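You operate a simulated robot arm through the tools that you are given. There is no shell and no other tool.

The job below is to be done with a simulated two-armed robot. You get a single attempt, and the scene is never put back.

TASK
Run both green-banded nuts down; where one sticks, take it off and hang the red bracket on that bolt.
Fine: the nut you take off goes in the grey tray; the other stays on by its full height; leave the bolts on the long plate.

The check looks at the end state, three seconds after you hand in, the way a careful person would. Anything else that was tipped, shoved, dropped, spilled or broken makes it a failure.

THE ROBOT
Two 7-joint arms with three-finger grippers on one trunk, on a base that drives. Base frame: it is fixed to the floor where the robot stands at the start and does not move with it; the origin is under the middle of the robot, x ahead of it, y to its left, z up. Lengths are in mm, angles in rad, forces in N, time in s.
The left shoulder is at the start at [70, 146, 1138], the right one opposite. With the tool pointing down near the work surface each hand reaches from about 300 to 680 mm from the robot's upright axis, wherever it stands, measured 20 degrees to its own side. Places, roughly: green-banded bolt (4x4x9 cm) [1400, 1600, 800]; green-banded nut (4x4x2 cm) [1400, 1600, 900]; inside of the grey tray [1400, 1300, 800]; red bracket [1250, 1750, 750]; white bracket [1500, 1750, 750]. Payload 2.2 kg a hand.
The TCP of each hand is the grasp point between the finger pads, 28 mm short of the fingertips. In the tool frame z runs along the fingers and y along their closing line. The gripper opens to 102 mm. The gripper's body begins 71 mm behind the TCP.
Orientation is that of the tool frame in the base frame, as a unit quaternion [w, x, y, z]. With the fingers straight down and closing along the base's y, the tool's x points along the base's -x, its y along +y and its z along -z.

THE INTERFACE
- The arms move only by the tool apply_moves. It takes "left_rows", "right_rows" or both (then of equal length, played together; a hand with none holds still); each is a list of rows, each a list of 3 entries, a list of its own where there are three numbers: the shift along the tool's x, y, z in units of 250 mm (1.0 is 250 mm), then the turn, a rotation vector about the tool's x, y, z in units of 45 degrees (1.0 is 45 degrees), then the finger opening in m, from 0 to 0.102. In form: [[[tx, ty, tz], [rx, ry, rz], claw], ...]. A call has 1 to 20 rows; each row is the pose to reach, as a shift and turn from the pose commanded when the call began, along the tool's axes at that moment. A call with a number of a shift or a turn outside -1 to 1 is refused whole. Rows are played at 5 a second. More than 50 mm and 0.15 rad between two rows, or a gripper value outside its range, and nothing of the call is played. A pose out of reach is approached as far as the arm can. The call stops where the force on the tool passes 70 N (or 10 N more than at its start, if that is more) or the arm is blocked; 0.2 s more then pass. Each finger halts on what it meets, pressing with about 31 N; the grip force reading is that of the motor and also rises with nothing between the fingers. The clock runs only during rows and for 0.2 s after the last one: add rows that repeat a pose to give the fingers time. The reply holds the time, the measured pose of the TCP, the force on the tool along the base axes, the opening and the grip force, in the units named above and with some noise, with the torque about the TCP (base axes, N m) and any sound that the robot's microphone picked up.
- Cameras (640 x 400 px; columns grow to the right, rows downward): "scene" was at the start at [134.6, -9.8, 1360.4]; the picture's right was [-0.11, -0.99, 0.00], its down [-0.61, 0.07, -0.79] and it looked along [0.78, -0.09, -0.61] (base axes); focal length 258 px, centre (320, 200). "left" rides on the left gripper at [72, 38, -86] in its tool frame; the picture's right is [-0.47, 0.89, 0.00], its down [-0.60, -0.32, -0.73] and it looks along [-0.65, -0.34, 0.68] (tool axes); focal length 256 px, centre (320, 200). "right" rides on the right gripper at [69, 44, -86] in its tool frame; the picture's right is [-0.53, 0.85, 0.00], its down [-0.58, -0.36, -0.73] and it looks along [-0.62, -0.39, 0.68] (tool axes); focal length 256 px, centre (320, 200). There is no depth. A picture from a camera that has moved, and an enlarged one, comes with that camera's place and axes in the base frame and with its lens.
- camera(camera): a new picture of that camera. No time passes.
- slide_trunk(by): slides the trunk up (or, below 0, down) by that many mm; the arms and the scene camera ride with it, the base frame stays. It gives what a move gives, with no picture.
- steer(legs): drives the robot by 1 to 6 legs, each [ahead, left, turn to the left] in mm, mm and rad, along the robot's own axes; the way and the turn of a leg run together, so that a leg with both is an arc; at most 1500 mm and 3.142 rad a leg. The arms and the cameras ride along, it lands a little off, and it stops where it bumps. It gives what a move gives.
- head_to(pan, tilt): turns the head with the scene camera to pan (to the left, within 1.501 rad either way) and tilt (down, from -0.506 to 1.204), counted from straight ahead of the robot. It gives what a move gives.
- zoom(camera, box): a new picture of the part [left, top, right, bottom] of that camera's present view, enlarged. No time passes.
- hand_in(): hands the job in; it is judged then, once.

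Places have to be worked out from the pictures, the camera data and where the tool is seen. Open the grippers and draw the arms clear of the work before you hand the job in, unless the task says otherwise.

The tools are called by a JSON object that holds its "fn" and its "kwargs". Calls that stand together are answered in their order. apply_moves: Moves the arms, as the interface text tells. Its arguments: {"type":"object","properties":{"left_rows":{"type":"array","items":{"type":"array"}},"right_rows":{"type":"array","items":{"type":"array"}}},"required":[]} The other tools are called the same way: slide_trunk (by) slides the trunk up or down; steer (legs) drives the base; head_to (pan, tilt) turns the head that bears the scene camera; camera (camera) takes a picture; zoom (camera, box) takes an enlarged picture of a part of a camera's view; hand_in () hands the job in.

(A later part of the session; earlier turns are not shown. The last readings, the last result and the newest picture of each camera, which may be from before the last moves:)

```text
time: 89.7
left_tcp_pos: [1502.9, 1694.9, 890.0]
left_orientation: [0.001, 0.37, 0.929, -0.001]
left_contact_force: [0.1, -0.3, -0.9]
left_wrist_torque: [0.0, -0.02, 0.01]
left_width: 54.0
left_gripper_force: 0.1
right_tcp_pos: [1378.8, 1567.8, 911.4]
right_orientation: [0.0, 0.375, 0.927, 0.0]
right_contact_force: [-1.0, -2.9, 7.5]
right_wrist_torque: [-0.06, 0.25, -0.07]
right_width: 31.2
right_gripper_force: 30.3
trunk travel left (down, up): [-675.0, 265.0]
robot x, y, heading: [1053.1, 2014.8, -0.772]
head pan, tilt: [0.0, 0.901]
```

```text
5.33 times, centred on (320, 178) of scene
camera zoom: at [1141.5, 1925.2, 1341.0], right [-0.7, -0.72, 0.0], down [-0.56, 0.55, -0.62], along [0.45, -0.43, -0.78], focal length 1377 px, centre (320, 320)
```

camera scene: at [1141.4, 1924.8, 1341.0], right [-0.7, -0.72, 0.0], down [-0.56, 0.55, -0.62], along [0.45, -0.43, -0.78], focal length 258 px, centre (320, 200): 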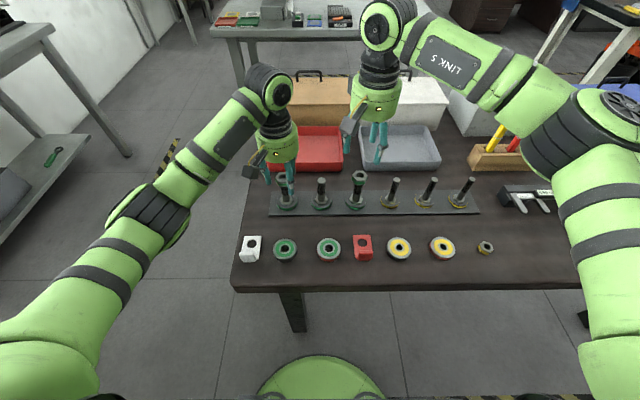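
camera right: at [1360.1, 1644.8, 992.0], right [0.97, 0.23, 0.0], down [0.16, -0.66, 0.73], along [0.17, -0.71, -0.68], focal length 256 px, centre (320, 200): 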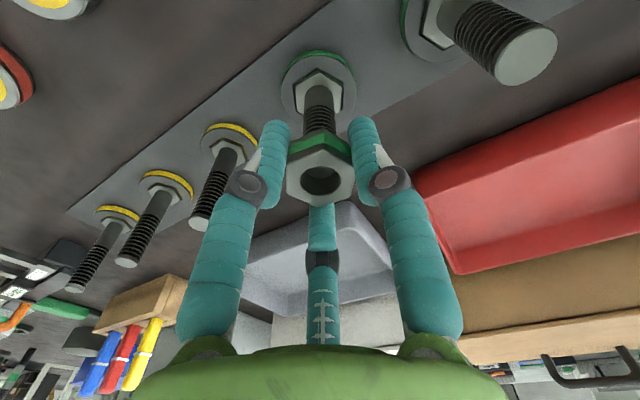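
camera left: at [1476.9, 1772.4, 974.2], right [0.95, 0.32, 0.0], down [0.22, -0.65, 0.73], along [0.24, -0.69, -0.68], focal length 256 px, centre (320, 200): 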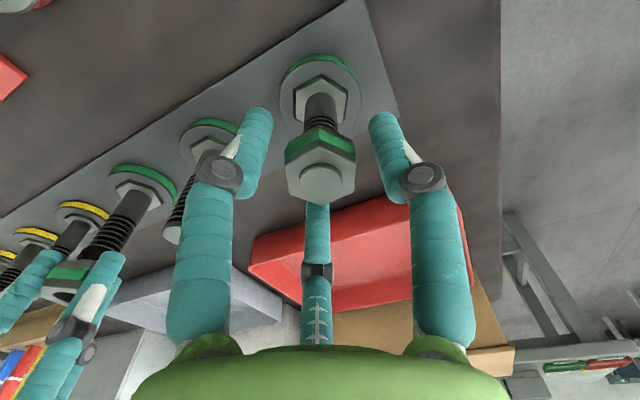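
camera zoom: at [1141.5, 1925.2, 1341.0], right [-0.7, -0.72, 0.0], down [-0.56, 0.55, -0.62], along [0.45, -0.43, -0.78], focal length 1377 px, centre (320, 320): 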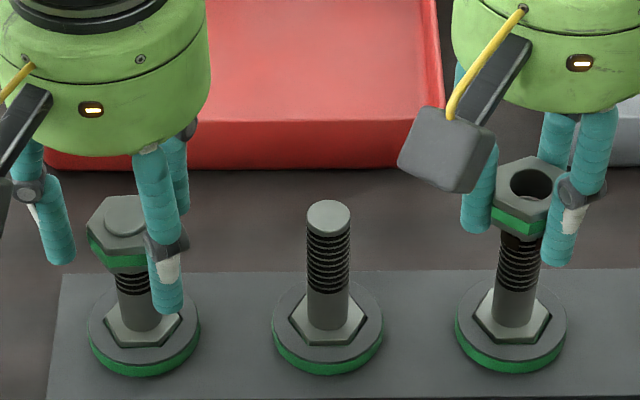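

Nut 6 is now fully on with the bolt end protruding (lead ≈12 mm/turn), and nut 4 needs about 150° more to come free. I repeat the combined cycle.

{"fn": "apply_moves", "kwargs": {"left_rows": [[[0, 0, 0], [0, 0, -0.167], 0.054], [[0, 0, 0], [0, 0, -0.333], 0.054], [[0, 0, 0], [0, 0, -0.5], 0.054], [[0, 0, 0], [0, 0, -0.665], 0.054], [[0, 0, 0], [0, 0, -0.665], 0.02], [[0, 0, 0], [0, 0, -0.665], 0.02], [[0, 0, 0.001], [0, 0, -0.475], 0.02], [[0, 0, 0.002], [0, 0, -0.285], 0.02], [[0, 0, 0.003], [0, 0, -0.095], 0.02], [[0, 0, 0.004], [0, 0, 0.095], 0.02], [[0, 0, 0.006], [0, 0, 0.285], 0.02], [[0, 0, 0.007], [0, 0, 0.475], 0.02], [[0, 0, 0.008], [0, 0, 0.665], 0.02], [[0, 0, 0.008], [0, 0, 0.665], 0.054], [[0, 0, 0.008], [0, 0, 0.5], 0.054], [[0, 0, 0.008], [0, 0, 0.333], 0.054], [[0, 0, 0.008], [0, 0, 0.167], 0.054], [[0, 0, 0.008], [0, 0, 0], 0.054], [[0, 0, 0.008], [0, 0, 0], 0.054]], "right_rows": [[[0, 0, -0.003], [0, 0, -0.167], 0.02], [[0, 0, -0.004], [0, 0, -0.333], 0.02], [[0, 0, -0.005], [0, 0, -0.5], 0.02], [[0, 0, -0.006], [0, 0, -0.665], 0.02], [[0, 0, -0.006], [0, 0, -0.665], 0.054], [[0, 0, -0.006], [0, 0, -0.665], 0.054], [[0, 0, -0.006], [0, 0, -0.475], 0.054], [[0, 0, -0.006], [0, 0, -0.285], 0.054], [[0, 0, -0.006], [0, 0, -0.095], 0.054], [[0, 0, -0.006], [0, 0, 0.095], 0.054], [[0, 0, -0.006], [0, 0, 0.285], 0.054], [[0, 0, -0.006], [0, 0, 0.475], 0.054], [[0, 0, -0.006], [0, 0, 0.665], 0.054], [[0, 0, -0.006], [0, 0, 0.665], 0.02], [[0, 0, -0.006], [0, 0, 0.665], 0.02], [[0, 0, -0.007], [0, 0, 0.497], 0.02], [[0, 0, -0.008], [0, 0, 0.332], 0.02], [[0, 0, -0.009], [0, 0, 0.166], 0.02], [[0, 0, -0.01], [0, 0, 0], 0.02]]}}

{"fn": "camera", "kwargs": {"camera": "left"}}

{"fn": "zoom", "kwargs": {"camera": "right", "box": [240, 60, 400, 240]}}

{"fn": "zoom", "kwargs": {"camera": "scene", "box": [260, 140, 380, 215]}}

```text
time: 93.7
left_tcp_pos: [1503.5, 1694.9, 885.8]
left_orientation: [0.0, 0.37, 0.929, 0.001]
left_contact_force: [-0.3, 0.5, 0.5]
left_wrist_torque: [0.0, 0.02, -0.01]
left_width: 54.0
left_gripper_force: 0.1
right_tcp_pos: [1378.4, 1566.6, 913.2]
right_orientation: [0.001, 0.375, 0.927, 0.0]
right_contact_force: [-0.6, -0.3, -0.3]
right_wrist_torque: [-0.01, 0.01, -0.02]
right_width: 30.9
right_gripper_force: 31.0
trunk travel left (down, up): [-675.0, 265.0]
robot x, y, heading: [1054.6, 2012.0, -0.772]
head pan, tilt: [0.0, 0.901]
```

```text
taken
camera left: at [1477.4, 1773.5, 972.0], right [0.95, 0.32, 0.0], down [0.22, -0.65, 0.73], along [0.23, -0.69, -0.68], focal length 256 px, centre (320, 200)
```

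left: 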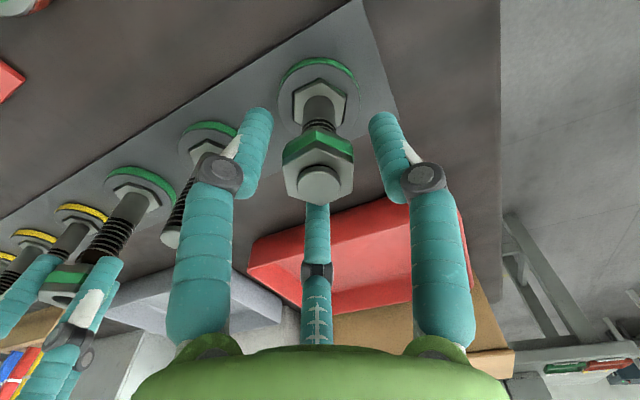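

```text
2.22 times, centred on (320, 150) of right
camera zoom: at [1360.1, 1645.6, 999.2], right [0.97, 0.24, 0.0], down [0.16, -0.66, 0.73], along [0.17, -0.71, -0.68], focal length 569 px, centre (320, 311)
```

zoom: 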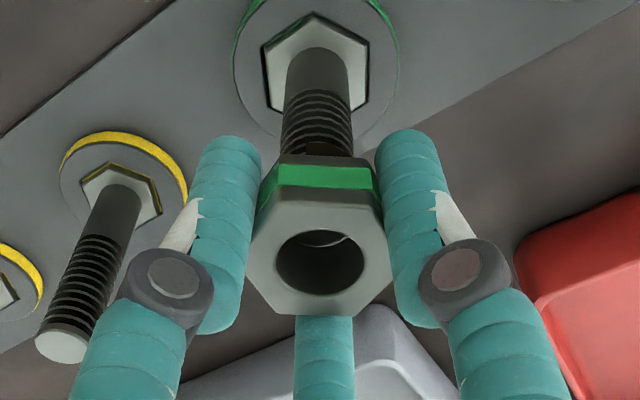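

```text
5.33 times, centred on (320, 178) of scene
camera zoom: at [1142.7, 1924.8, 1340.9], right [-0.7, -0.72, 0.0], down [-0.56, 0.55, -0.62], along [0.45, -0.43, -0.78], focal length 1377 px, centre (320, 320)
```

zoom: 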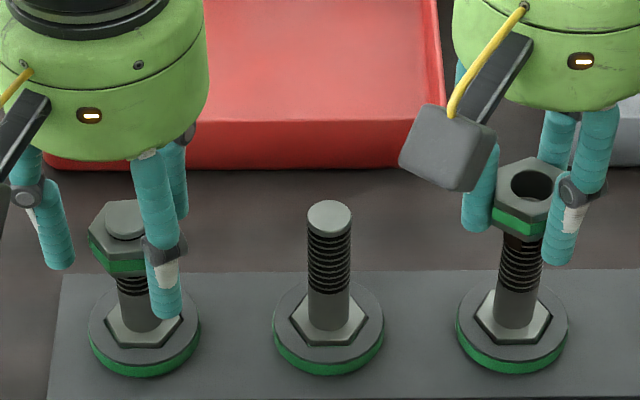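

The right hand now feels no force or torque at all, suggesting nut 4 may already be free of the thread. I lift it gently 4 mm to test.

{"fn": "apply_moves", "kwargs": {"right_rows": [[[0, 0, -0.004], [0, 0, 0], 0.02], [[0, 0, -0.008], [0, 0, 0], 0.02], [[0, 0, -0.012], [0, 0, 0], 0.02], [[0, 0, -0.016], [0, 0, 0], 0.02], [[0, 0, -0.016], [0, 0, 0], 0.02]]}}

{"fn": "zoom", "kwargs": {"camera": "right", "box": [240, 60, 400, 240]}}

{"fn": "zoom", "kwargs": {"camera": "scene", "box": [260, 140, 380, 215]}}

```text
time: 94.8
left_tcp_pos: [1504.4, 1695.8, 886.7]
left_orientation: [0.001, 0.371, 0.928, 0.0]
left_contact_force: [-0.2, -1.0, 0.1]
left_wrist_torque: [-0.01, 0.0, 0.01]
left_width: 53.9
left_gripper_force: 0.1
right_tcp_pos: [1380.7, 1568.1, 916.5]
right_orientation: [-0.001, 0.376, 0.927, 0.0]
right_contact_force: [0.0, -0.4, -1.3]
right_wrist_torque: [-0.01, -0.01, 0.0]
right_width: 31.1
right_gripper_force: 30.5
trunk travel left (down, up): [-675.0, 265.0]
robot x, y, heading: [1055.8, 2012.1, -0.771]
head pan, tilt: [0.0, 0.901]
```

```text
2.22 times, centred on (320, 150) of right
camera zoom: at [1360.7, 1646.1, 1003.5], right [0.97, 0.23, 0.0], down [0.16, -0.66, 0.73], along [0.17, -0.71, -0.68], focal length 569 px, centre (320, 311)
```

zoom: 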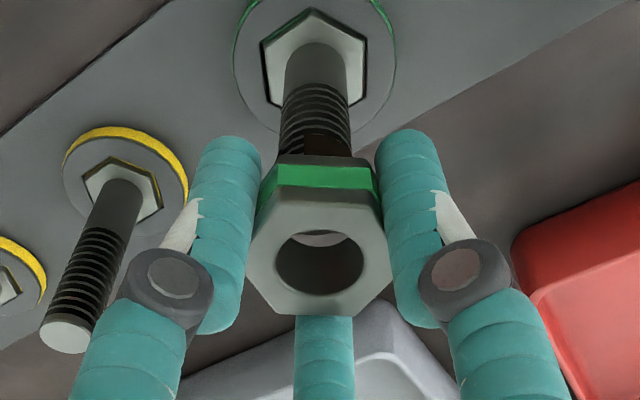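

```text
5.33 times, centred on (320, 178) of scene
camera zoom: at [1142.7, 1924.9, 1340.9], right [-0.7, -0.72, 0.0], down [-0.56, 0.55, -0.62], along [0.45, -0.43, -0.78], focal length 1377 px, centre (320, 320)
```

zoom: 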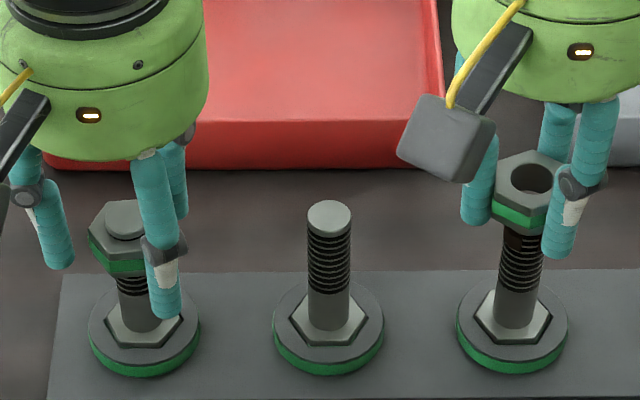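

The nut lifts freely with just its weight (−1.3 N) while the bolt stays put, so nut 4 is off. I raise it well clear, while the left runs another 60° cycle on nut 6.

{"fn": "apply_moves", "kwargs": {"left_rows": [[[0, 0, 0], [0, 0, -0.167], 0.054], [[0, 0, 0], [0, 0, -0.333], 0.054], [[0, 0, 0], [0, 0, -0.5], 0.054], [[0, 0, 0], [0, 0, -0.665], 0.054], [[0, 0, 0], [0, 0, -0.665], 0.02], [[0, 0, 0], [0, 0, -0.665], 0.02], [[0, 0, 0.001], [0, 0, -0.475], 0.02], [[0, 0, 0.002], [0, 0, -0.285], 0.02], [[0, 0, 0.003], [0, 0, -0.095], 0.02], [[0, 0, 0.004], [0, 0, 0.095], 0.02], [[0, 0, 0.006], [0, 0, 0.285], 0.02], [[0, 0, 0.007], [0, 0, 0.475], 0.02], [[0, 0, 0.008], [0, 0, 0.665], 0.02], [[0, 0, 0.008], [0, 0, 0.665], 0.054], [[0, 0, 0.008], [0, 0, 0.5], 0.054], [[0, 0, 0.008], [0, 0, 0.333], 0.054], [[0, 0, 0.008], [0, 0, 0.167], 0.054], [[0, 0, 0.008], [0, 0, 0], 0.054], [[0, 0, 0.008], [0, 0, 0], 0.054]], "right_rows": [[[0, 0, -0.02], [0, 0, 0], 0.02], [[0, 0, -0.04], [0, 0, 0], 0.02], [[0, 0, -0.06], [0, 0, 0], 0.02], [[0, 0, -0.09], [0, 0, 0], 0.02], [[0, 0, -0.12], [0, 0, 0], 0.02], [[0, 0, -0.15], [0, 0, 0], 0.02], [[0, 0, -0.18], [0, 0, 0], 0.02], [[0, 0, -0.21], [0, 0, 0], 0.02], [[0, 0, -0.24], [0, 0, 0], 0.02], [[0, 0, -0.27], [0, 0, 0], 0.02], [[0, 0, -0.3], [0, 0, 0], 0.02], [[0, 0, -0.33], [0, 0, 0], 0.02], [[0, 0, -0.36], [0, 0, 0], 0.02], [[0, 0, -0.36], [0, 0, 0], 0.02], [[0, 0, -0.36], [0, 0, 0], 0.02], [[0, 0, -0.36], [0, 0, 0], 0.02], [[0, 0, -0.36], [0, 0, 0], 0.02], [[0, 0, -0.36], [0, 0, 0], 0.02], [[0, 0, -0.36], [0, 0, 0], 0.02]]}}

{"fn": "camera", "kwargs": {"camera": "left"}}

{"fn": "camera", "kwargs": {"camera": "right"}}

{"fn": "camera", "kwargs": {"camera": "scene"}}

```text
time: 98.8
left_tcp_pos: [1501.9, 1694.4, 885.6]
left_orientation: [0.001, 0.37, 0.929, 0.0]
left_contact_force: [0.4, 0.2, -0.4]
left_wrist_torque: [0.01, 0.0, -0.03]
left_width: 53.9
left_gripper_force: 0.1
right_tcp_pos: [1379.0, 1565.7, 1008.2]
right_orientation: [0.001, 0.377, 0.926, 0.0]
right_contact_force: [0.4, -0.2, 0.2]
right_wrist_torque: [-0.03, -0.01, 0.01]
right_width: 20.0
right_gripper_force: 0.1
trunk travel left (down, up): [-675.0, 265.0]
robot x, y, heading: [1053.4, 2009.8, -0.776]
head pan, tilt: [0.0, 0.901]
```

```text
taken
camera left: at [1477.2, 1772.0, 970.0], right [0.95, 0.32, 0.0], down [0.22, -0.65, 0.73], along [0.24, -0.69, -0.68], focal length 256 px, centre (320, 200)
```

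left: 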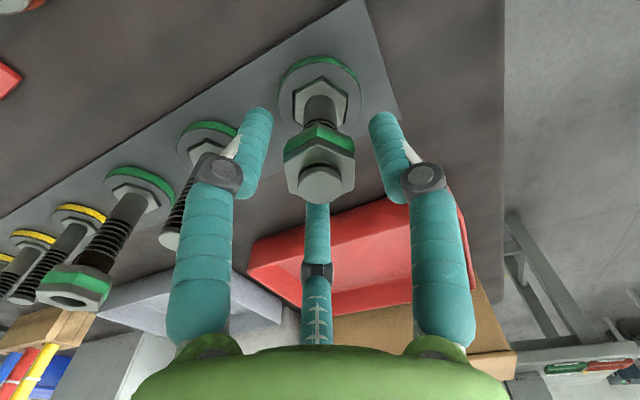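

```text
taken
camera right: at [1361.2, 1644.5, 1094.5], right [0.97, 0.23, 0.0], down [0.16, -0.66, 0.73], along [0.17, -0.71, -0.68], focal length 256 px, centre (320, 200)
```

right: 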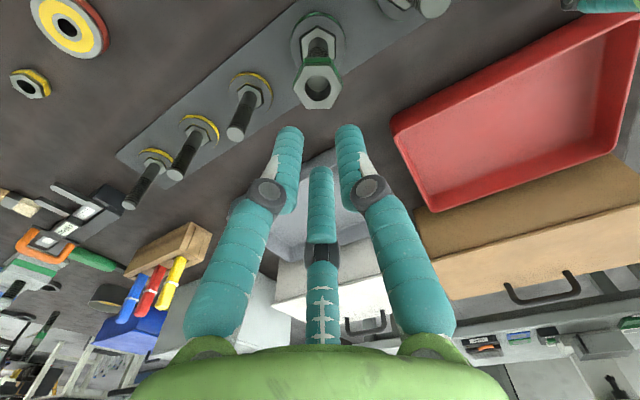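

```text
taken
camera scene: at [1142.6, 1925.0, 1340.9], right [-0.7, -0.72, 0.0], down [-0.56, 0.55, -0.62], along [0.45, -0.43, -0.78], focal length 258 px, centre (320, 200)
```

scene: 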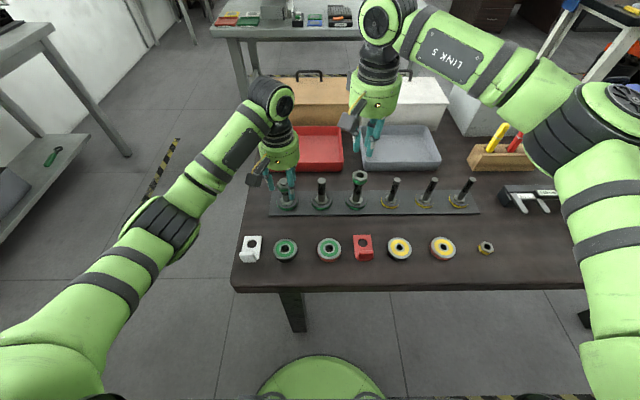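

The right fingers slipped off: they closed to 20 mm and nut 4 is still on its bolt. I zoom in to see how it sits.

{"fn": "zoom", "kwargs": {"camera": "scene", "box": [270, 155, 390, 215]}}

{"fn": "zoom", "kwargs": {"camera": "right", "box": [260, 0, 380, 120]}}

{"fn": "zoom", "kwargs": {"camera": "left", "box": [20, 140, 180, 320]}}

```text
5.33 times, centred on (330, 185) of scene
camera zoom: at [1142.6, 1925.0, 1340.9], right [-0.7, -0.72, 0.0], down [-0.56, 0.55, -0.62], along [0.45, -0.43, -0.78], focal length 1377 px, centre (267, 280)
```

zoom: 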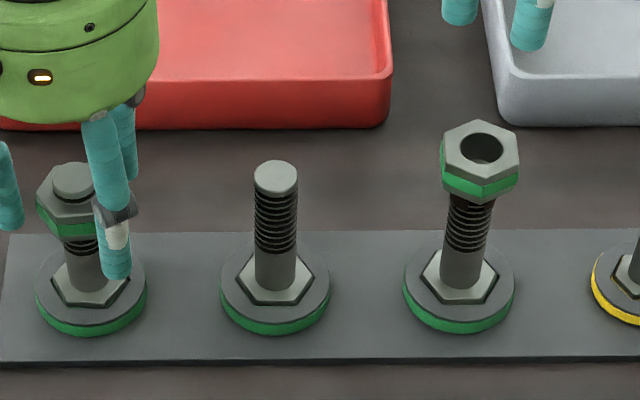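

```text
3.33 times, centred on (320, 60) of right
camera zoom: at [1361.2, 1644.5, 1094.5], right [0.97, 0.23, 0.0], down [0.16, -0.66, 0.73], along [0.17, -0.71, -0.68], focal length 853 px, centre (320, 667)
```

zoom: 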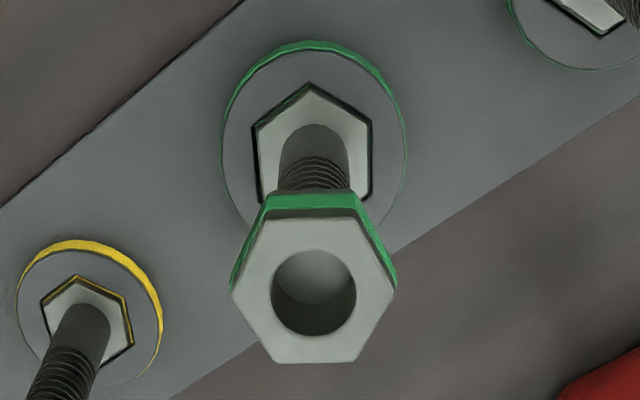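

```text
2.22 times, centred on (100, 230) of left
camera zoom: at [1477.2, 1772.0, 970.0], right [0.95, 0.32, 0.0], down [0.22, -0.65, 0.73], along [0.24, -0.69, -0.68], focal length 569 px, centre (809, 133)
```

zoom: 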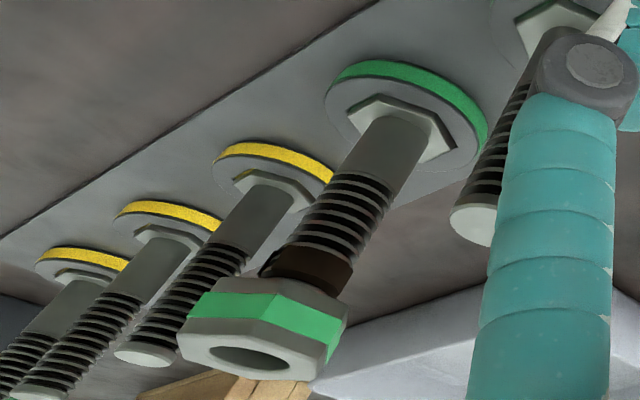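

Nut 4 sits upright on the bolt tip with its flats square to the right hand at its present angle, and a rusty dark band is visible on that bolt. I open, come down lower around it (TCP ≈ 898) for a deeper grip, and close again.

{"fn": "apply_moves", "kwargs": {"right_rows": [[[0, -0.006, 0], [0, 0, 0], 0.06], [[0, -0.006, 0.1], [0, 0, 0], 0.06], [[0, -0.006, 0.2], [0, 0, 0], 0.06], [[0, -0.006, 0.3], [0, 0, 0], 0.06], [[0, -0.006, 0.38], [0, 0, 0], 0.06], [[0, -0.006, 0.44], [0, 0, 0], 0.06], [[0, -0.006, 0.44], [0, 0, 0], 0.06], [[0, -0.006, 0.44], [0, 0, 0], 0.02], [[0, -0.006, 0.44], [0, 0, 0], 0.02], [[0, -0.006, 0.44], [0, 0, 0], 0.02]]}}

{"fn": "zoom", "kwargs": {"camera": "right", "box": [240, 60, 400, 240]}}

{"fn": "zoom", "kwargs": {"camera": "scene", "box": [260, 140, 380, 215]}}

```text
time: 101.0
left_tcp_pos: [1502.2, 1693.7, 883.7]
left_orientation: [0.0, 0.372, 0.928, 0.0]
left_contact_force: [-0.4, 0.2, -0.2]
left_wrist_torque: [-0.04, 0.01, -0.02]
left_width: 54.3
left_gripper_force: 0.0
right_tcp_pos: [1377.4, 1565.9, 898.1]
right_orientation: [0.001, 0.377, 0.926, 0.0]
right_contact_force: [1.2, -0.3, 2.1]
right_wrist_torque: [-0.06, -0.05, -0.04]
right_width: 30.0
right_gripper_force: 31.1
trunk travel left (down, up): [-675.0, 265.0]
robot x, y, heading: [1053.9, 2005.3, -0.773]
head pan, tilt: [0.0, 0.901]
```

```text
2.22 times, centred on (320, 150) of right
camera zoom: at [1359.4, 1644.8, 985.3], right [0.97, 0.23, 0.0], down [0.16, -0.66, 0.73], along [0.17, -0.71, -0.68], focal length 569 px, centre (320, 311)
```

zoom: 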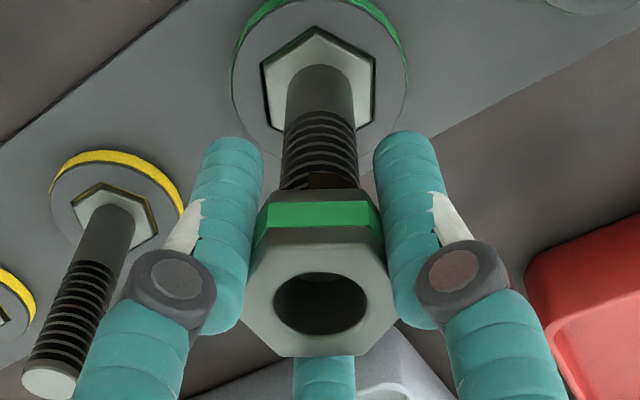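

```text
5.33 times, centred on (320, 178) of scene
camera zoom: at [1142.6, 1925.3, 1340.9], right [-0.7, -0.72, 0.0], down [-0.56, 0.55, -0.62], along [0.45, -0.43, -0.78], focal length 1377 px, centre (320, 320)
```

zoom: 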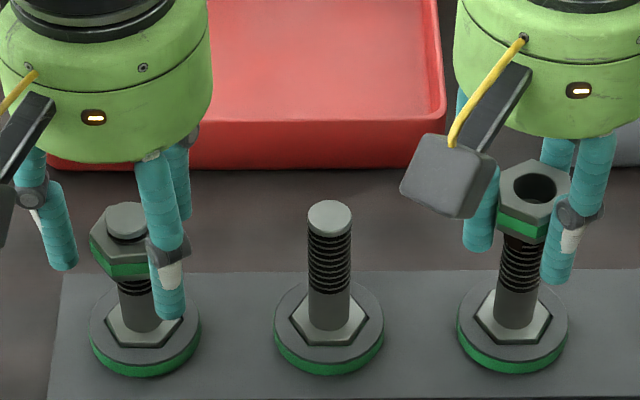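

Gripped deeper (30.0 mm). I lift slowly by 8 mm and watch the force.

{"fn": "apply_moves", "kwargs": {"right_rows": [[[0, 0, -0.008], [0, 0, 0], 0.02], [[0, 0, -0.016], [0, 0, 0], 0.02], [[0, 0, -0.024], [0, 0, 0], 0.02], [[0, 0, -0.032], [0, 0, 0], 0.02], [[0, 0, -0.032], [0, 0, 0], 0.02]]}}

{"fn": "zoom", "kwargs": {"camera": "right", "box": [240, 60, 400, 240]}}

{"fn": "zoom", "kwargs": {"camera": "scene", "box": [260, 140, 380, 215]}}

```text
time: 102.2
left_tcp_pos: [1502.5, 1694.0, 885.8]
left_orientation: [0.001, 0.371, 0.928, 0.0]
left_contact_force: [0.2, -0.4, 0.5]
left_wrist_torque: [0.0, 0.0, 0.02]
left_width: 54.1
left_gripper_force: 0.0
right_tcp_pos: [1377.8, 1566.0, 904.6]
right_orientation: [0.0, 0.376, 0.927, -0.001]
right_contact_force: [0.3, 0.8, -1.0]
right_wrist_torque: [0.02, 0.02, 0.0]
right_width: 29.7
right_gripper_force: 30.9
trunk travel left (down, up): [-675.0, 265.0]
robot x, y, heading: [1056.0, 2012.3, -0.772]
head pan, tilt: [0.0, 0.901]
```

```text
2.22 times, centred on (320, 150) of right
camera zoom: at [1359.7, 1644.4, 992.1], right [0.97, 0.23, 0.0], down [0.16, -0.66, 0.73], along [0.17, -0.71, -0.68], focal length 569 px, centre (320, 311)
```

zoom: 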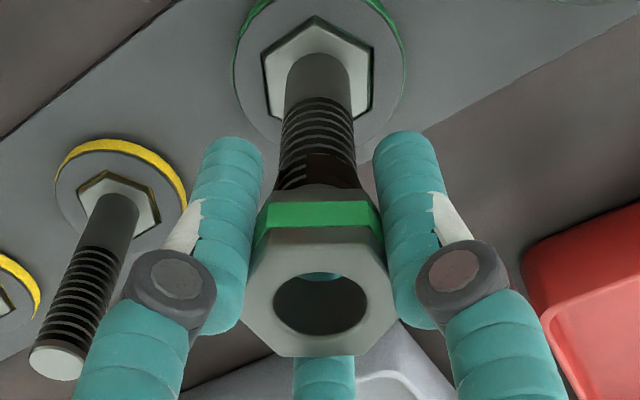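

```text
5.33 times, centred on (320, 178) of scene
camera zoom: at [1142.7, 1924.9, 1340.9], right [-0.7, -0.72, 0.0], down [-0.56, 0.55, -0.62], along [0.45, -0.43, -0.78], focal length 1377 px, centre (320, 320)
```

zoom: 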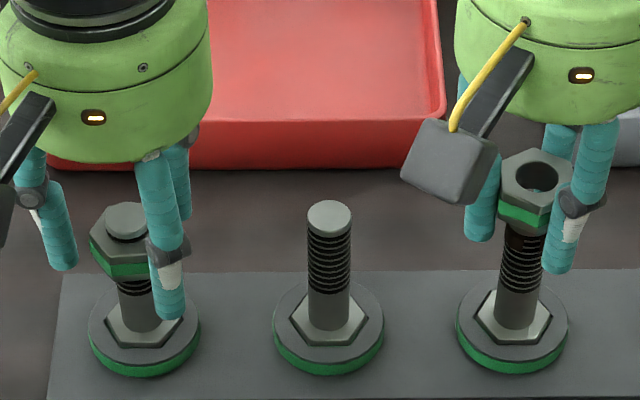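

I can now see through the nut's hole, so it is off the bolt and held with just its weight. I lift on, slowly, 30 mm, and check it is still in the fingers.

{"fn": "apply_moves", "kwargs": {"right_rows": [[[0, 0, -0.012], [0, 0, 0], 0.015], [[0, 0, -0.024], [0, 0, 0], 0.015], [[0, 0, -0.036], [0, 0, 0], 0.015], [[0, 0, -0.048], [0, 0, 0], 0.015], [[0, 0, -0.06], [0, 0, 0], 0.015], [[0, 0, -0.072], [0, 0, 0], 0.015], [[0, 0, -0.084], [0, 0, 0], 0.015], [[0, 0, -0.096], [0, 0, 0], 0.015], [[0, 0, -0.108], [0, 0, 0], 0.015], [[0, 0, -0.12], [0, 0, 0], 0.015], [[0, 0, -0.12], [0, 0, 0], 0.015]]}}

{"fn": "zoom", "kwargs": {"camera": "right", "box": [240, 60, 400, 240]}}

{"fn": "zoom", "kwargs": {"camera": "scene", "box": [260, 140, 380, 215]}}

```text
time: 104.7
left_tcp_pos: [1504.1, 1693.3, 885.0]
left_orientation: [0.0, 0.371, 0.928, 0.0]
left_contact_force: [0.0, -0.4, 0.4]
left_wrist_torque: [-0.02, 0.02, 0.0]
left_width: 53.9
left_gripper_force: 0.1
right_tcp_pos: [1378.3, 1565.4, 935.2]
right_orientation: [0.0, 0.376, 0.926, 0.0]
right_contact_force: [-0.4, 0.0, -1.1]
right_wrist_torque: [-0.01, 0.0, 0.0]
right_width: 30.2
right_gripper_force: 31.1
trunk travel left (down, up): [-675.0, 265.0]
robot x, y, heading: [1050.6, 2013.3, -0.771]
head pan, tilt: [0.0, 0.901]
```

```text
2.22 times, centred on (320, 150) of right
camera zoom: at [1359.7, 1643.6, 1022.0], right [0.97, 0.23, 0.0], down [0.16, -0.66, 0.73], along [0.17, -0.71, -0.68], focal length 569 px, centre (320, 311)
```

zoom: 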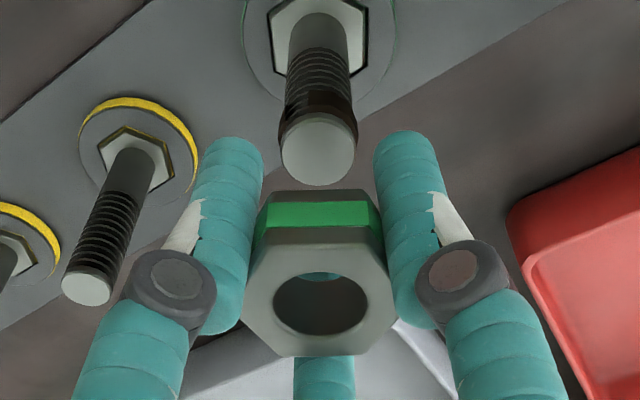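

```text
5.33 times, centred on (320, 178) of scene
camera zoom: at [1142.7, 1924.9, 1340.9], right [-0.7, -0.72, 0.0], down [-0.56, 0.55, -0.62], along [0.45, -0.43, -0.78], focal length 1377 px, centre (320, 320)
```

zoom: 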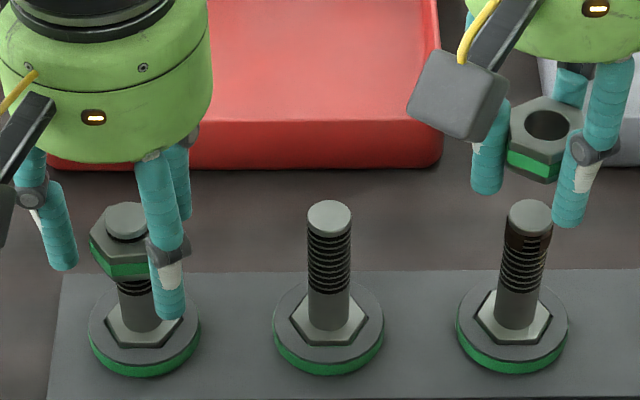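

Nut 4 is clear of its bolt and firmly held (30.2 mm). While the left makes another 60° cycle on nut 6, I raise the right to z≈1000 and move it toward the grey tray.

{"fn": "apply_moves", "kwargs": {"left_rows": [[[0, 0, 0], [0, 0, -0.167], 0.054], [[0, 0, 0], [0, 0, -0.333], 0.054], [[0, 0, 0], [0, 0, -0.5], 0.054], [[0, 0, 0], [0, 0, -0.665], 0.054], [[0, 0, 0], [0, 0, -0.665], 0.02], [[0, 0, 0], [0, 0, -0.665], 0.02], [[0, 0, 0.001], [0, 0, -0.475], 0.02], [[0, 0, 0.002], [0, 0, -0.285], 0.02], [[0, 0, 0.003], [0, 0, -0.095], 0.02], [[0, 0, 0.004], [0, 0, 0.095], 0.02], [[0, 0, 0.006], [0, 0, 0.285], 0.02], [[0, 0, 0.007], [0, 0, 0.475], 0.02], [[0, 0, 0.008], [0, 0, 0.665], 0.02], [[0, 0, 0.008], [0, 0, 0.665], 0.054], [[0, 0, 0.008], [0, 0, 0.5], 0.054], [[0, 0, 0.008], [0, 0, 0.333], 0.054], [[0, 0, 0.008], [0, 0, 0.167], 0.054], [[0, 0, 0.008], [0, 0, 0], 0.054], [[0, 0, 0.008], [0, 0, 0], 0.054]], "right_rows": [[[0, 0, -0.03], [0, 0, 0], 0.015], [[0, 0, -0.07], [0, 0, 0], 0.015], [[0, 0, -0.12], [0, 0, 0], 0.015], [[0, 0, -0.17], [0, 0, 0], 0.015], [[0, 0, -0.22], [0, 0, 0], 0.015], [[0, -0.01, -0.26], [0, 0, 0], 0.015], [[-0.03, -0.05, -0.26], [0, 0, 0], 0.015], [[-0.06, -0.09, -0.26], [0, 0, 0], 0.015], [[-0.1, -0.13, -0.26], [0, 0, 0], 0.015], [[-0.14, -0.18, -0.26], [0, 0, 0], 0.015], [[-0.18, -0.23, -0.26], [0, 0, 0], 0.015], [[-0.22, -0.28, -0.26], [0, 0, 0], 0.015], [[-0.26, -0.33, -0.26], [0, 0, 0], 0.015], [[-0.3, -0.38, -0.26], [0, 0, 0], 0.015], [[-0.34, -0.43, -0.26], [0, 0, 0], 0.015], [[-0.384, -0.468, -0.26], [0, 0, 0], 0.015], [[-0.384, -0.468, -0.26], [0, 0, 0], 0.015], [[-0.384, -0.468, -0.26], [0, 0, 0], 0.015], [[-0.384, -0.468, -0.26], [0, 0, 0], 0.015]]}}

{"fn": "camera", "kwargs": {"camera": "right"}}

{"fn": "camera", "kwargs": {"camera": "left"}}

{"fn": "camera", "kwargs": {"camera": "scene"}}

```text
time: 108.7
left_tcp_pos: [1503.4, 1693.9, 882.5]
left_orientation: [0.001, 0.37, 0.929, 0.0]
left_contact_force: [0.4, 0.5, -0.1]
left_wrist_torque: [-0.04, 0.01, 0.03]
left_width: 53.9
left_gripper_force: 0.1
right_tcp_pos: [1365.4, 1415.0, 1002.4]
right_orientation: [0.001, 0.377, 0.926, -0.001]
right_contact_force: [-0.1, -0.3, -1.5]
right_wrist_torque: [-0.01, -0.01, 0.0]
right_width: 29.7
right_gripper_force: 31.2
trunk travel left (down, up): [-675.0, 265.0]
robot x, y, heading: [1054.6, 2015.2, -0.773]
head pan, tilt: [0.0, 0.901]
```

```text
taken
camera right: at [1347.0, 1493.4, 1088.6], right [0.97, 0.23, 0.0], down [0.16, -0.66, 0.73], along [0.17, -0.71, -0.68], focal length 256 px, centre (320, 200)
```

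right: 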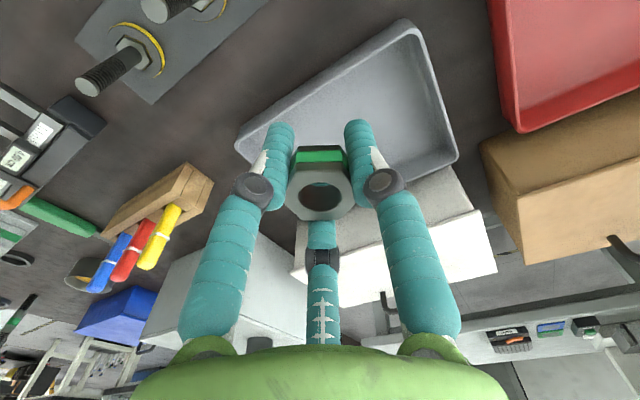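

```text
taken
camera left: at [1477.5, 1772.3, 967.7], right [0.95, 0.32, 0.0], down [0.22, -0.65, 0.73], along [0.24, -0.69, -0.68], focal length 256 px, centre (320, 200)
```

left: 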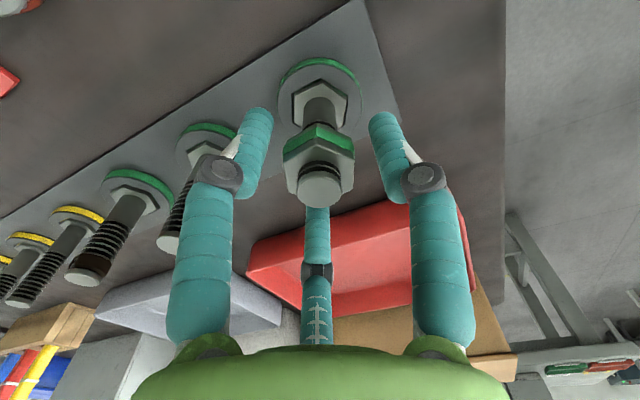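

```text
taken
camera scene: at [1142.8, 1924.9, 1340.9], right [-0.7, -0.72, 0.0], down [-0.56, 0.55, -0.62], along [0.45, -0.43, -0.78], focal length 258 px, centre (320, 200)
```

scene: 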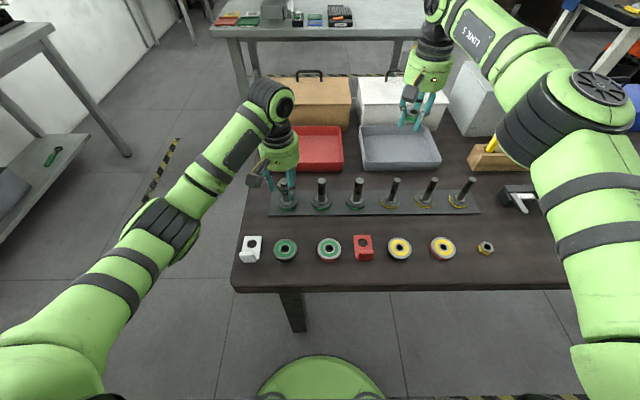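

The tray's near rim is ≈20 mm beyond the right TCP and the hand is at ≈673 mm from my axis, near its limit. I tilt the tool ~20° outward to gain reach and extend 70 mm over the tray, still high.

{"fn": "apply_moves", "kwargs": {"right_rows": [[[-0.04, 0.01, 0], [0, -0.15, 0], 0.015], [[-0.08, 0.02, 0], [0, -0.3, 0], 0.015], [[-0.13, 0.03, 0], [0, -0.45, 0], 0.015], [[-0.18, 0.04, 0], [0, -0.45, 0], 0.015], [[-0.23, 0.04, 0], [0, -0.45, 0], 0.015], [[-0.28, 0.04, 0], [0, -0.45, 0], 0.015], [[-0.28, 0.04, 0], [0, -0.45, 0], 0.015], [[-0.28, 0.04, 0], [0, -0.45, 0], 0.015]]}}

{"fn": "camera", "kwargs": {"camera": "right"}}

{"fn": "camera", "kwargs": {"camera": "scene"}}

```text
time: 110.5
left_tcp_pos: [1502.8, 1692.7, 882.8]
left_orientation: [0.0, 0.371, 0.928, -0.001]
left_contact_force: [-0.5, 0.9, -0.6]
left_wrist_torque: [0.01, 0.02, 0.03]
left_width: 54.0
left_gripper_force: 0.0
right_tcp_pos: [1424.9, 1373.5, 999.2]
right_orientation: [0.163, 0.37, 0.912, -0.066]
right_contact_force: [0.3, -0.7, -0.6]
right_wrist_torque: [0.01, 0.01, 0.0]
right_width: 30.2
right_gripper_force: 30.6
trunk travel left (down, up): [-675.0, 265.0]
robot x, y, heading: [1055.9, 2010.5, -0.769]
head pan, tilt: [0.0, 0.901]
```

```text
taken
camera right: at [1387.3, 1469.7, 1056.8], right [0.95, 0.26, 0.19], down [-0.05, -0.46, 0.89], along [0.31, -0.85, -0.43], focal length 256 px, centre (320, 200)
```

right: 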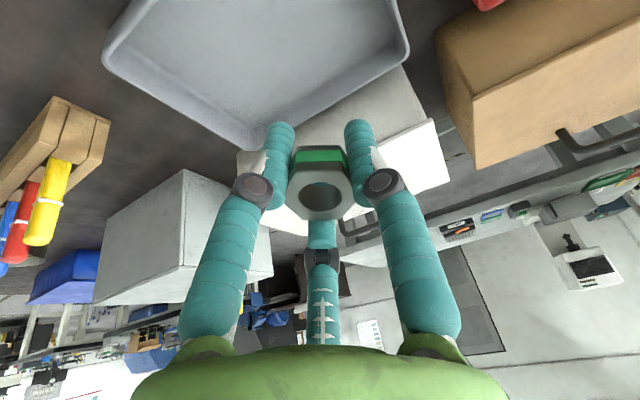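

```text
taken
camera scene: at [1142.7, 1924.8, 1340.9], right [-0.7, -0.72, 0.0], down [-0.56, 0.55, -0.62], along [0.45, -0.43, -0.78], focal length 258 px, centre (320, 200)
```

scene: 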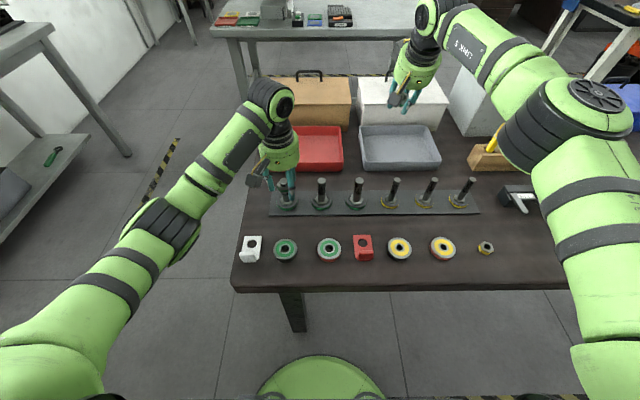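

The arm reaches: TCP is now ≈50 mm inside the tray's near rim and ≈66 mm inside its left rim. I descend straight down to z≈836 with the nut still gripped.

{"fn": "apply_moves", "kwargs": {"right_rows": [[[0.0378, 0, 0.1025], [0, 0, 0], 0.015], [[0.0756, 0, 0.205], [0, 0, 0], 0.015], [[0.1134, 0, 0.3075], [0, 0, 0], 0.015], [[0.1512, 0, 0.41], [0, 0, 0], 0.015], [[0.189, 0, 0.5125], [0, 0, 0], 0.015], [[0.208, 0, 0.564], [0, 0, 0], 0.015], [[0.225, 0, 0.61], [0, 0, 0], 0.015], [[0.225, 0, 0.61], [0, 0, 0], 0.015]]}}

{"fn": "camera", "kwargs": {"camera": "right"}}

{"fn": "zoom", "kwargs": {"camera": "scene", "box": [340, 80, 500, 180]}}

```text
time: 112.2
left_tcp_pos: [1503.4, 1694.2, 883.3]
left_orientation: [0.0, 0.371, 0.928, 0.0]
left_contact_force: [0.1, -0.2, 0.2]
left_wrist_torque: [-0.02, -0.01, -0.01]
left_width: 53.9
left_gripper_force: 0.1
right_tcp_pos: [1422.8, 1372.8, 839.0]
right_orientation: [0.164, 0.37, 0.912, -0.066]
right_contact_force: [0.2, 0.6, 0.9]
right_wrist_torque: [0.01, 0.05, 0.01]
right_width: 29.9
right_gripper_force: 31.1
trunk travel left (down, up): [-675.0, 265.0]
robot x, y, heading: [1051.5, 2013.1, -0.769]
head pan, tilt: [0.0, 0.901]
```

```text
taken
camera right: at [1385.2, 1469.2, 896.1], right [0.95, 0.26, 0.19], down [-0.05, -0.46, 0.89], along [0.31, -0.85, -0.42], focal length 256 px, centre (320, 200)
```

right: 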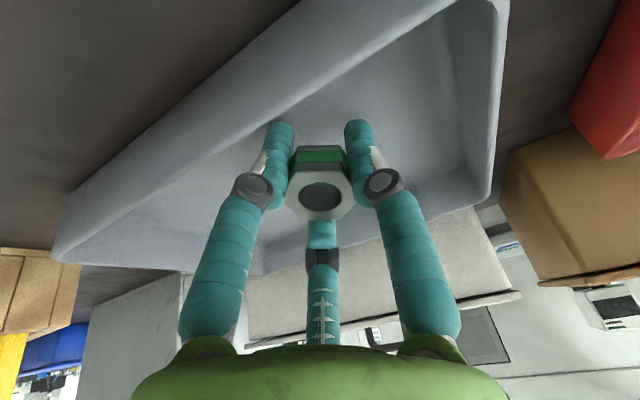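

```text
4.00 times, centred on (420, 130) of scene
camera zoom: at [1142.4, 1925.2, 1341.0], right [-0.7, -0.72, 0.0], down [-0.56, 0.55, -0.62], along [0.45, -0.43, -0.78], focal length 1033 px, centre (-80, 480)
```

zoom: 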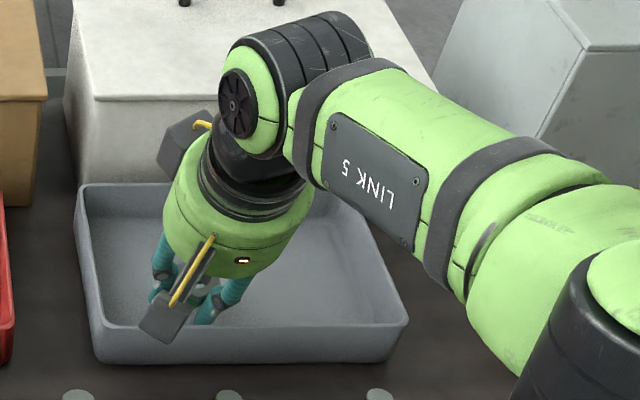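

The hand is inside the tray with fingertips ~12 mm above its floor. I go down a few more millimetres, then open gently.

{"fn": "apply_moves", "kwargs": {"right_rows": [[[0.003, 0, 0.0075], [0, 0, 0], 0.015], [[0.0055, 0, 0.015], [0, 0, 0], 0.015], [[0.008, 0, 0.0225], [0, 0, 0], 0.015], [[0.011, 0, 0.03], [0, 0, 0], 0.015], [[0.011, 0, 0.03], [0, 0, 0], 0.015], [[0.011, 0, 0.03], [0, 0, 0], 0.034], [[0.011, 0, 0.03], [0, 0, 0], 0.04], [[0.011, 0, 0.03], [0, 0, 0], 0.05], [[0.011, 0, 0.03], [0, 0, 0], 0.06], [[0.011, 0, 0.03], [0, 0, 0], 0.06]]}}

{"fn": "camera", "kwargs": {"camera": "right"}}

```text
time: 114.5
left_tcp_pos: [1502.5, 1695.2, 884.0]
left_orientation: [0.0, 0.371, 0.929, -0.001]
left_contact_force: [0.7, 0.2, -0.2]
left_wrist_torque: [-0.01, 0.0, 0.04]
left_width: 54.0
left_gripper_force: 0.1
right_tcp_pos: [1424.2, 1373.9, 832.3]
right_orientation: [0.167, 0.369, 0.912, -0.067]
right_contact_force: [7.4, -3.7, 18.0]
right_wrist_torque: [0.37, 0.72, 0.16]
right_width: 58.3
right_gripper_force: 0.0
trunk travel left (down, up): [-675.0, 265.0]
robot x, y, heading: [1053.5, 2011.7, -0.769]
head pan, tilt: [0.0, 0.901]
```

```text
taken
camera right: at [1387.1, 1471.0, 890.1], right [0.95, 0.26, 0.19], down [-0.05, -0.46, 0.89], along [0.32, -0.85, -0.42], focal length 256 px, centre (320, 200)
```

right: 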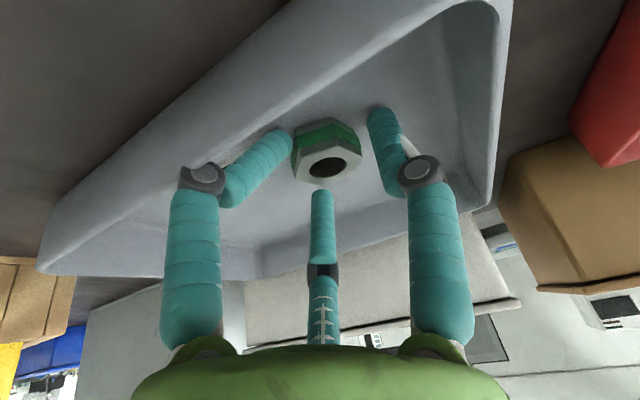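

The nut lies on the tray floor and a fingertip is just touching the bottom (18 N). I raise the right hand straight up out of the tray.

{"fn": "apply_moves", "kwargs": {"right_rows": [[[-0.011, 0, -0.03], [0, 0, 0], 0.06], [[-0.0378, 0, -0.1025], [0, 0, 0], 0.06], [[-0.0756, 0, -0.205], [0, 0, 0], 0.06], [[-0.1134, 0, -0.3075], [0, 0, 0], 0.06], [[-0.1512, 0, -0.41], [0, 0, 0], 0.06], [[-0.189, 0, -0.5125], [0, 0, 0], 0.06], [[-0.232, 0, -0.63], [0, 0, 0], 0.06], [[-0.232, 0, -0.63], [0, 0, 0], 0.06]]}}

{"fn": "camera", "kwargs": {"camera": "right"}}

{"fn": "zoom", "kwargs": {"camera": "scene", "box": [340, 100, 500, 200]}}

```text
time: 116.2
left_tcp_pos: [1503.2, 1694.0, 881.8]
left_orientation: [0.0, 0.372, 0.928, 0.0]
left_contact_force: [0.1, 0.4, 0.6]
left_wrist_torque: [0.03, 0.01, -0.02]
left_width: 54.2
left_gripper_force: 0.1
right_tcp_pos: [1423.0, 1373.2, 995.4]
right_orientation: [0.164, 0.37, 0.912, -0.066]
right_contact_force: [0.1, 0.0, 0.1]
right_wrist_torque: [0.0, -0.05, 0.01]
right_width: 60.1
right_gripper_force: 0.0
trunk travel left (down, up): [-675.0, 265.0]
robot x, y, heading: [1051.0, 2014.3, -0.773]
head pan, tilt: [0.0, 0.901]
```

```text
taken
camera right: at [1385.3, 1470.8, 1052.8], right [0.95, 0.26, 0.19], down [-0.05, -0.46, 0.89], along [0.31, -0.85, -0.43], focal length 256 px, centre (320, 200)
```

right: 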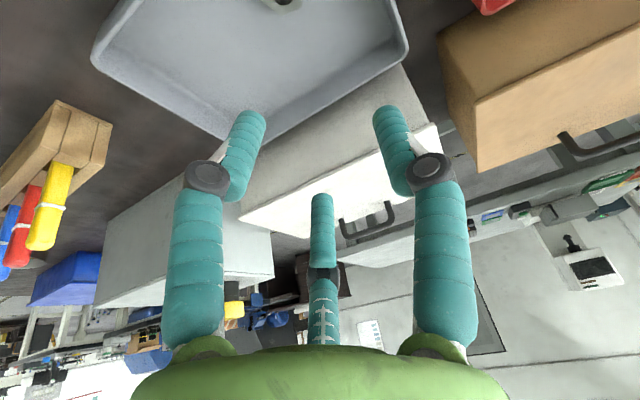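

```text
4.00 times, centred on (420, 150) of scene
camera zoom: at [1142.6, 1924.5, 1340.8], right [-0.7, -0.72, 0.0], down [-0.56, 0.55, -0.62], along [0.45, -0.43, -0.78], focal length 1033 px, centre (-80, 400)
```

zoom: 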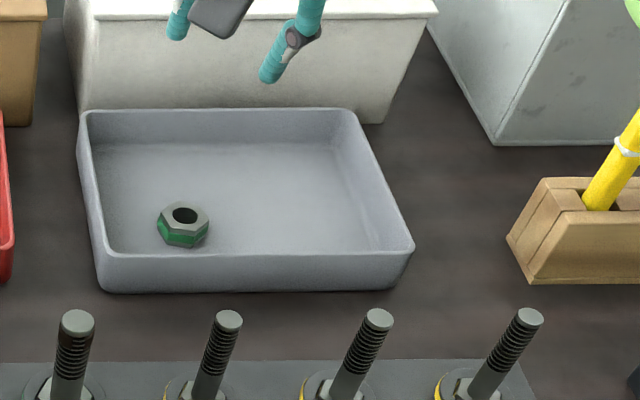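

The nut rests in the grey tray. Now I study the red bracket, and meanwhile continue nut 6 by another cycle while bringing the right hand back over the bolt side at upright orientation.

{"fn": "zoom", "kwargs": {"camera": "scene", "box": [320, 220, 416, 280]}}

{"fn": "apply_moves", "kwargs": {"left_rows": [[[0, 0, 0], [0, 0, -0.167], 0.054], [[0, 0, 0], [0, 0, -0.333], 0.054], [[0, 0, 0], [0, 0, -0.5], 0.054], [[0, 0, 0], [0, 0, -0.665], 0.054], [[0, 0, 0], [0, 0, -0.665], 0.02], [[0, 0, 0], [0, 0, -0.665], 0.02], [[0, 0, 0.001], [0, 0, -0.475], 0.02], [[0, 0, 0.002], [0, 0, -0.285], 0.02], [[0, 0, 0.003], [0, 0, -0.095], 0.02], [[0, 0, 0.004], [0, 0, 0.095], 0.02], [[0, 0, 0.006], [0, 0, 0.285], 0.02], [[0, 0, 0.007], [0, 0, 0.475], 0.02], [[0, 0, 0.008], [0, 0, 0.665], 0.02], [[0, 0, 0.008], [0, 0, 0.665], 0.054], [[0, 0, 0.008], [0, 0, 0.5], 0.054], [[0, 0, 0.008], [0, 0, 0.333], 0.054], [[0, 0, 0.008], [0, 0, 0.167], 0.054], [[0, 0, 0.008], [0, 0, 0], 0.054], [[0, 0, 0.008], [0, 0, 0], 0.054]], "right_rows": [[[0.03, 0, 0.01], [0, 0.05, 0], 0.06], [[0.08, 0, 0.03], [0, 0.15, 0], 0.06], [[0.14, 0, 0.05], [0, 0.3, 0], 0.06], [[0.2, 0, 0.06], [0, 0.45, 0], 0.06], [[0.27, 0, 0.06], [0, 0.45, 0], 0.06], [[0.34, 0, 0.04], [0, 0.45, 0], 0.06], [[0.42, 0, 0.02], [0, 0.45, 0], 0.06], [[0.5, 0, -0.01], [0, 0.45, 0], 0.06], [[0.58, 0, -0.04], [0, 0.45, 0], 0.06], [[0.66, 0, -0.07], [0, 0.45, 0], 0.06], [[0.74, 0.02, -0.1], [0, 0.45, 0], 0.06], [[0.82, 0.06, -0.13], [0, 0.45, 0], 0.06], [[0.9, 0.1, -0.16], [0, 0.45, 0], 0.06], [[0.95, 0.14, -0.18], [0, 0.45, 0], 0.06], [[0.95, 0.14, -0.18], [0, 0.45, 0], 0.06], [[0.95, 0.14, -0.18], [0, 0.45, 0], 0.06], [[0.95, 0.14, -0.18], [0, 0.45, 0], 0.06], [[0.95, 0.14, -0.18], [0, 0.45, 0], 0.06], [[0.95, 0.14, -0.18], [0, 0.45, 0], 0.06]]}}

{"fn": "camera", "kwargs": {"camera": "right"}}

{"fn": "camera", "kwargs": {"camera": "left"}}

{"fn": "camera", "kwargs": {"camera": "scene"}}

```text
6.67 times, centred on (368, 250) of scene
camera zoom: at [1142.6, 1924.5, 1340.8], right [-0.7, -0.72, 0.0], down [-0.56, 0.55, -0.62], along [0.45, -0.43, -0.78], focal length 1722 px, centre (0, -133)
```

zoom: 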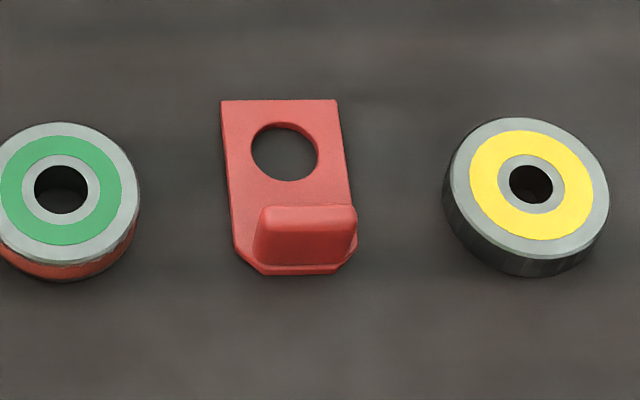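

```text
time: 120.2
left_tcp_pos: [1502.8, 1694.0, 878.7]
left_orientation: [0.0, 0.37, 0.929, -0.001]
left_contact_force: [-0.5, 1.1, 0.4]
left_wrist_torque: [-0.01, -0.02, -0.02]
left_width: 53.9
left_gripper_force: 0.0
right_tcp_pos: [1274.3, 1566.3, 958.4]
right_orientation: [0.0, 0.377, 0.926, 0.0]
right_contact_force: [-0.1, 0.2, -0.3]
right_wrist_torque: [-0.03, 0.0, 0.01]
right_width: 60.0
right_gripper_force: 0.1
right hand out of reach, approached as far as the arm can: row 3, 4
trunk travel left (down, up): [-675.0, 265.0]
robot x, y, heading: [1055.1, 2012.6, -0.777]
head pan, tilt: [0.0, 0.901]
```

```text
taken
camera right: at [1256.4, 1644.4, 1045.0], right [0.97, 0.23, 0.0], down [0.16, -0.66, 0.73], along [0.17, -0.71, -0.68], focal length 256 px, centre (320, 200)
```

right: 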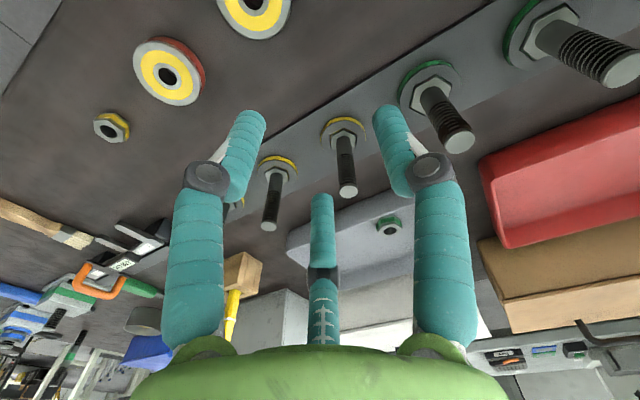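

```text
taken
camera left: at [1476.8, 1773.1, 965.7], right [0.95, 0.32, 0.0], down [0.22, -0.65, 0.73], along [0.23, -0.69, -0.68], focal length 256 px, centre (320, 200)
```

left: 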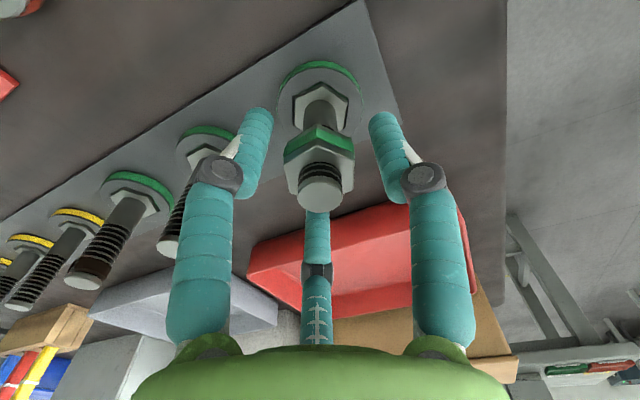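

```text
taken
camera scene: at [1142.6, 1925.0, 1340.9], right [-0.7, -0.72, 0.0], down [-0.56, 0.55, -0.62], along [0.45, -0.43, -0.78], focal length 258 px, centre (320, 200)
```

scene: 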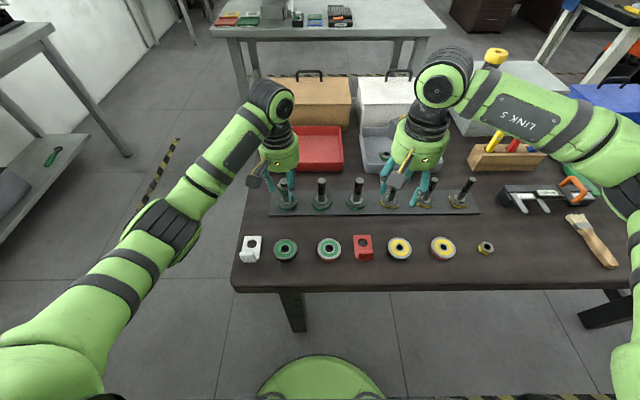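

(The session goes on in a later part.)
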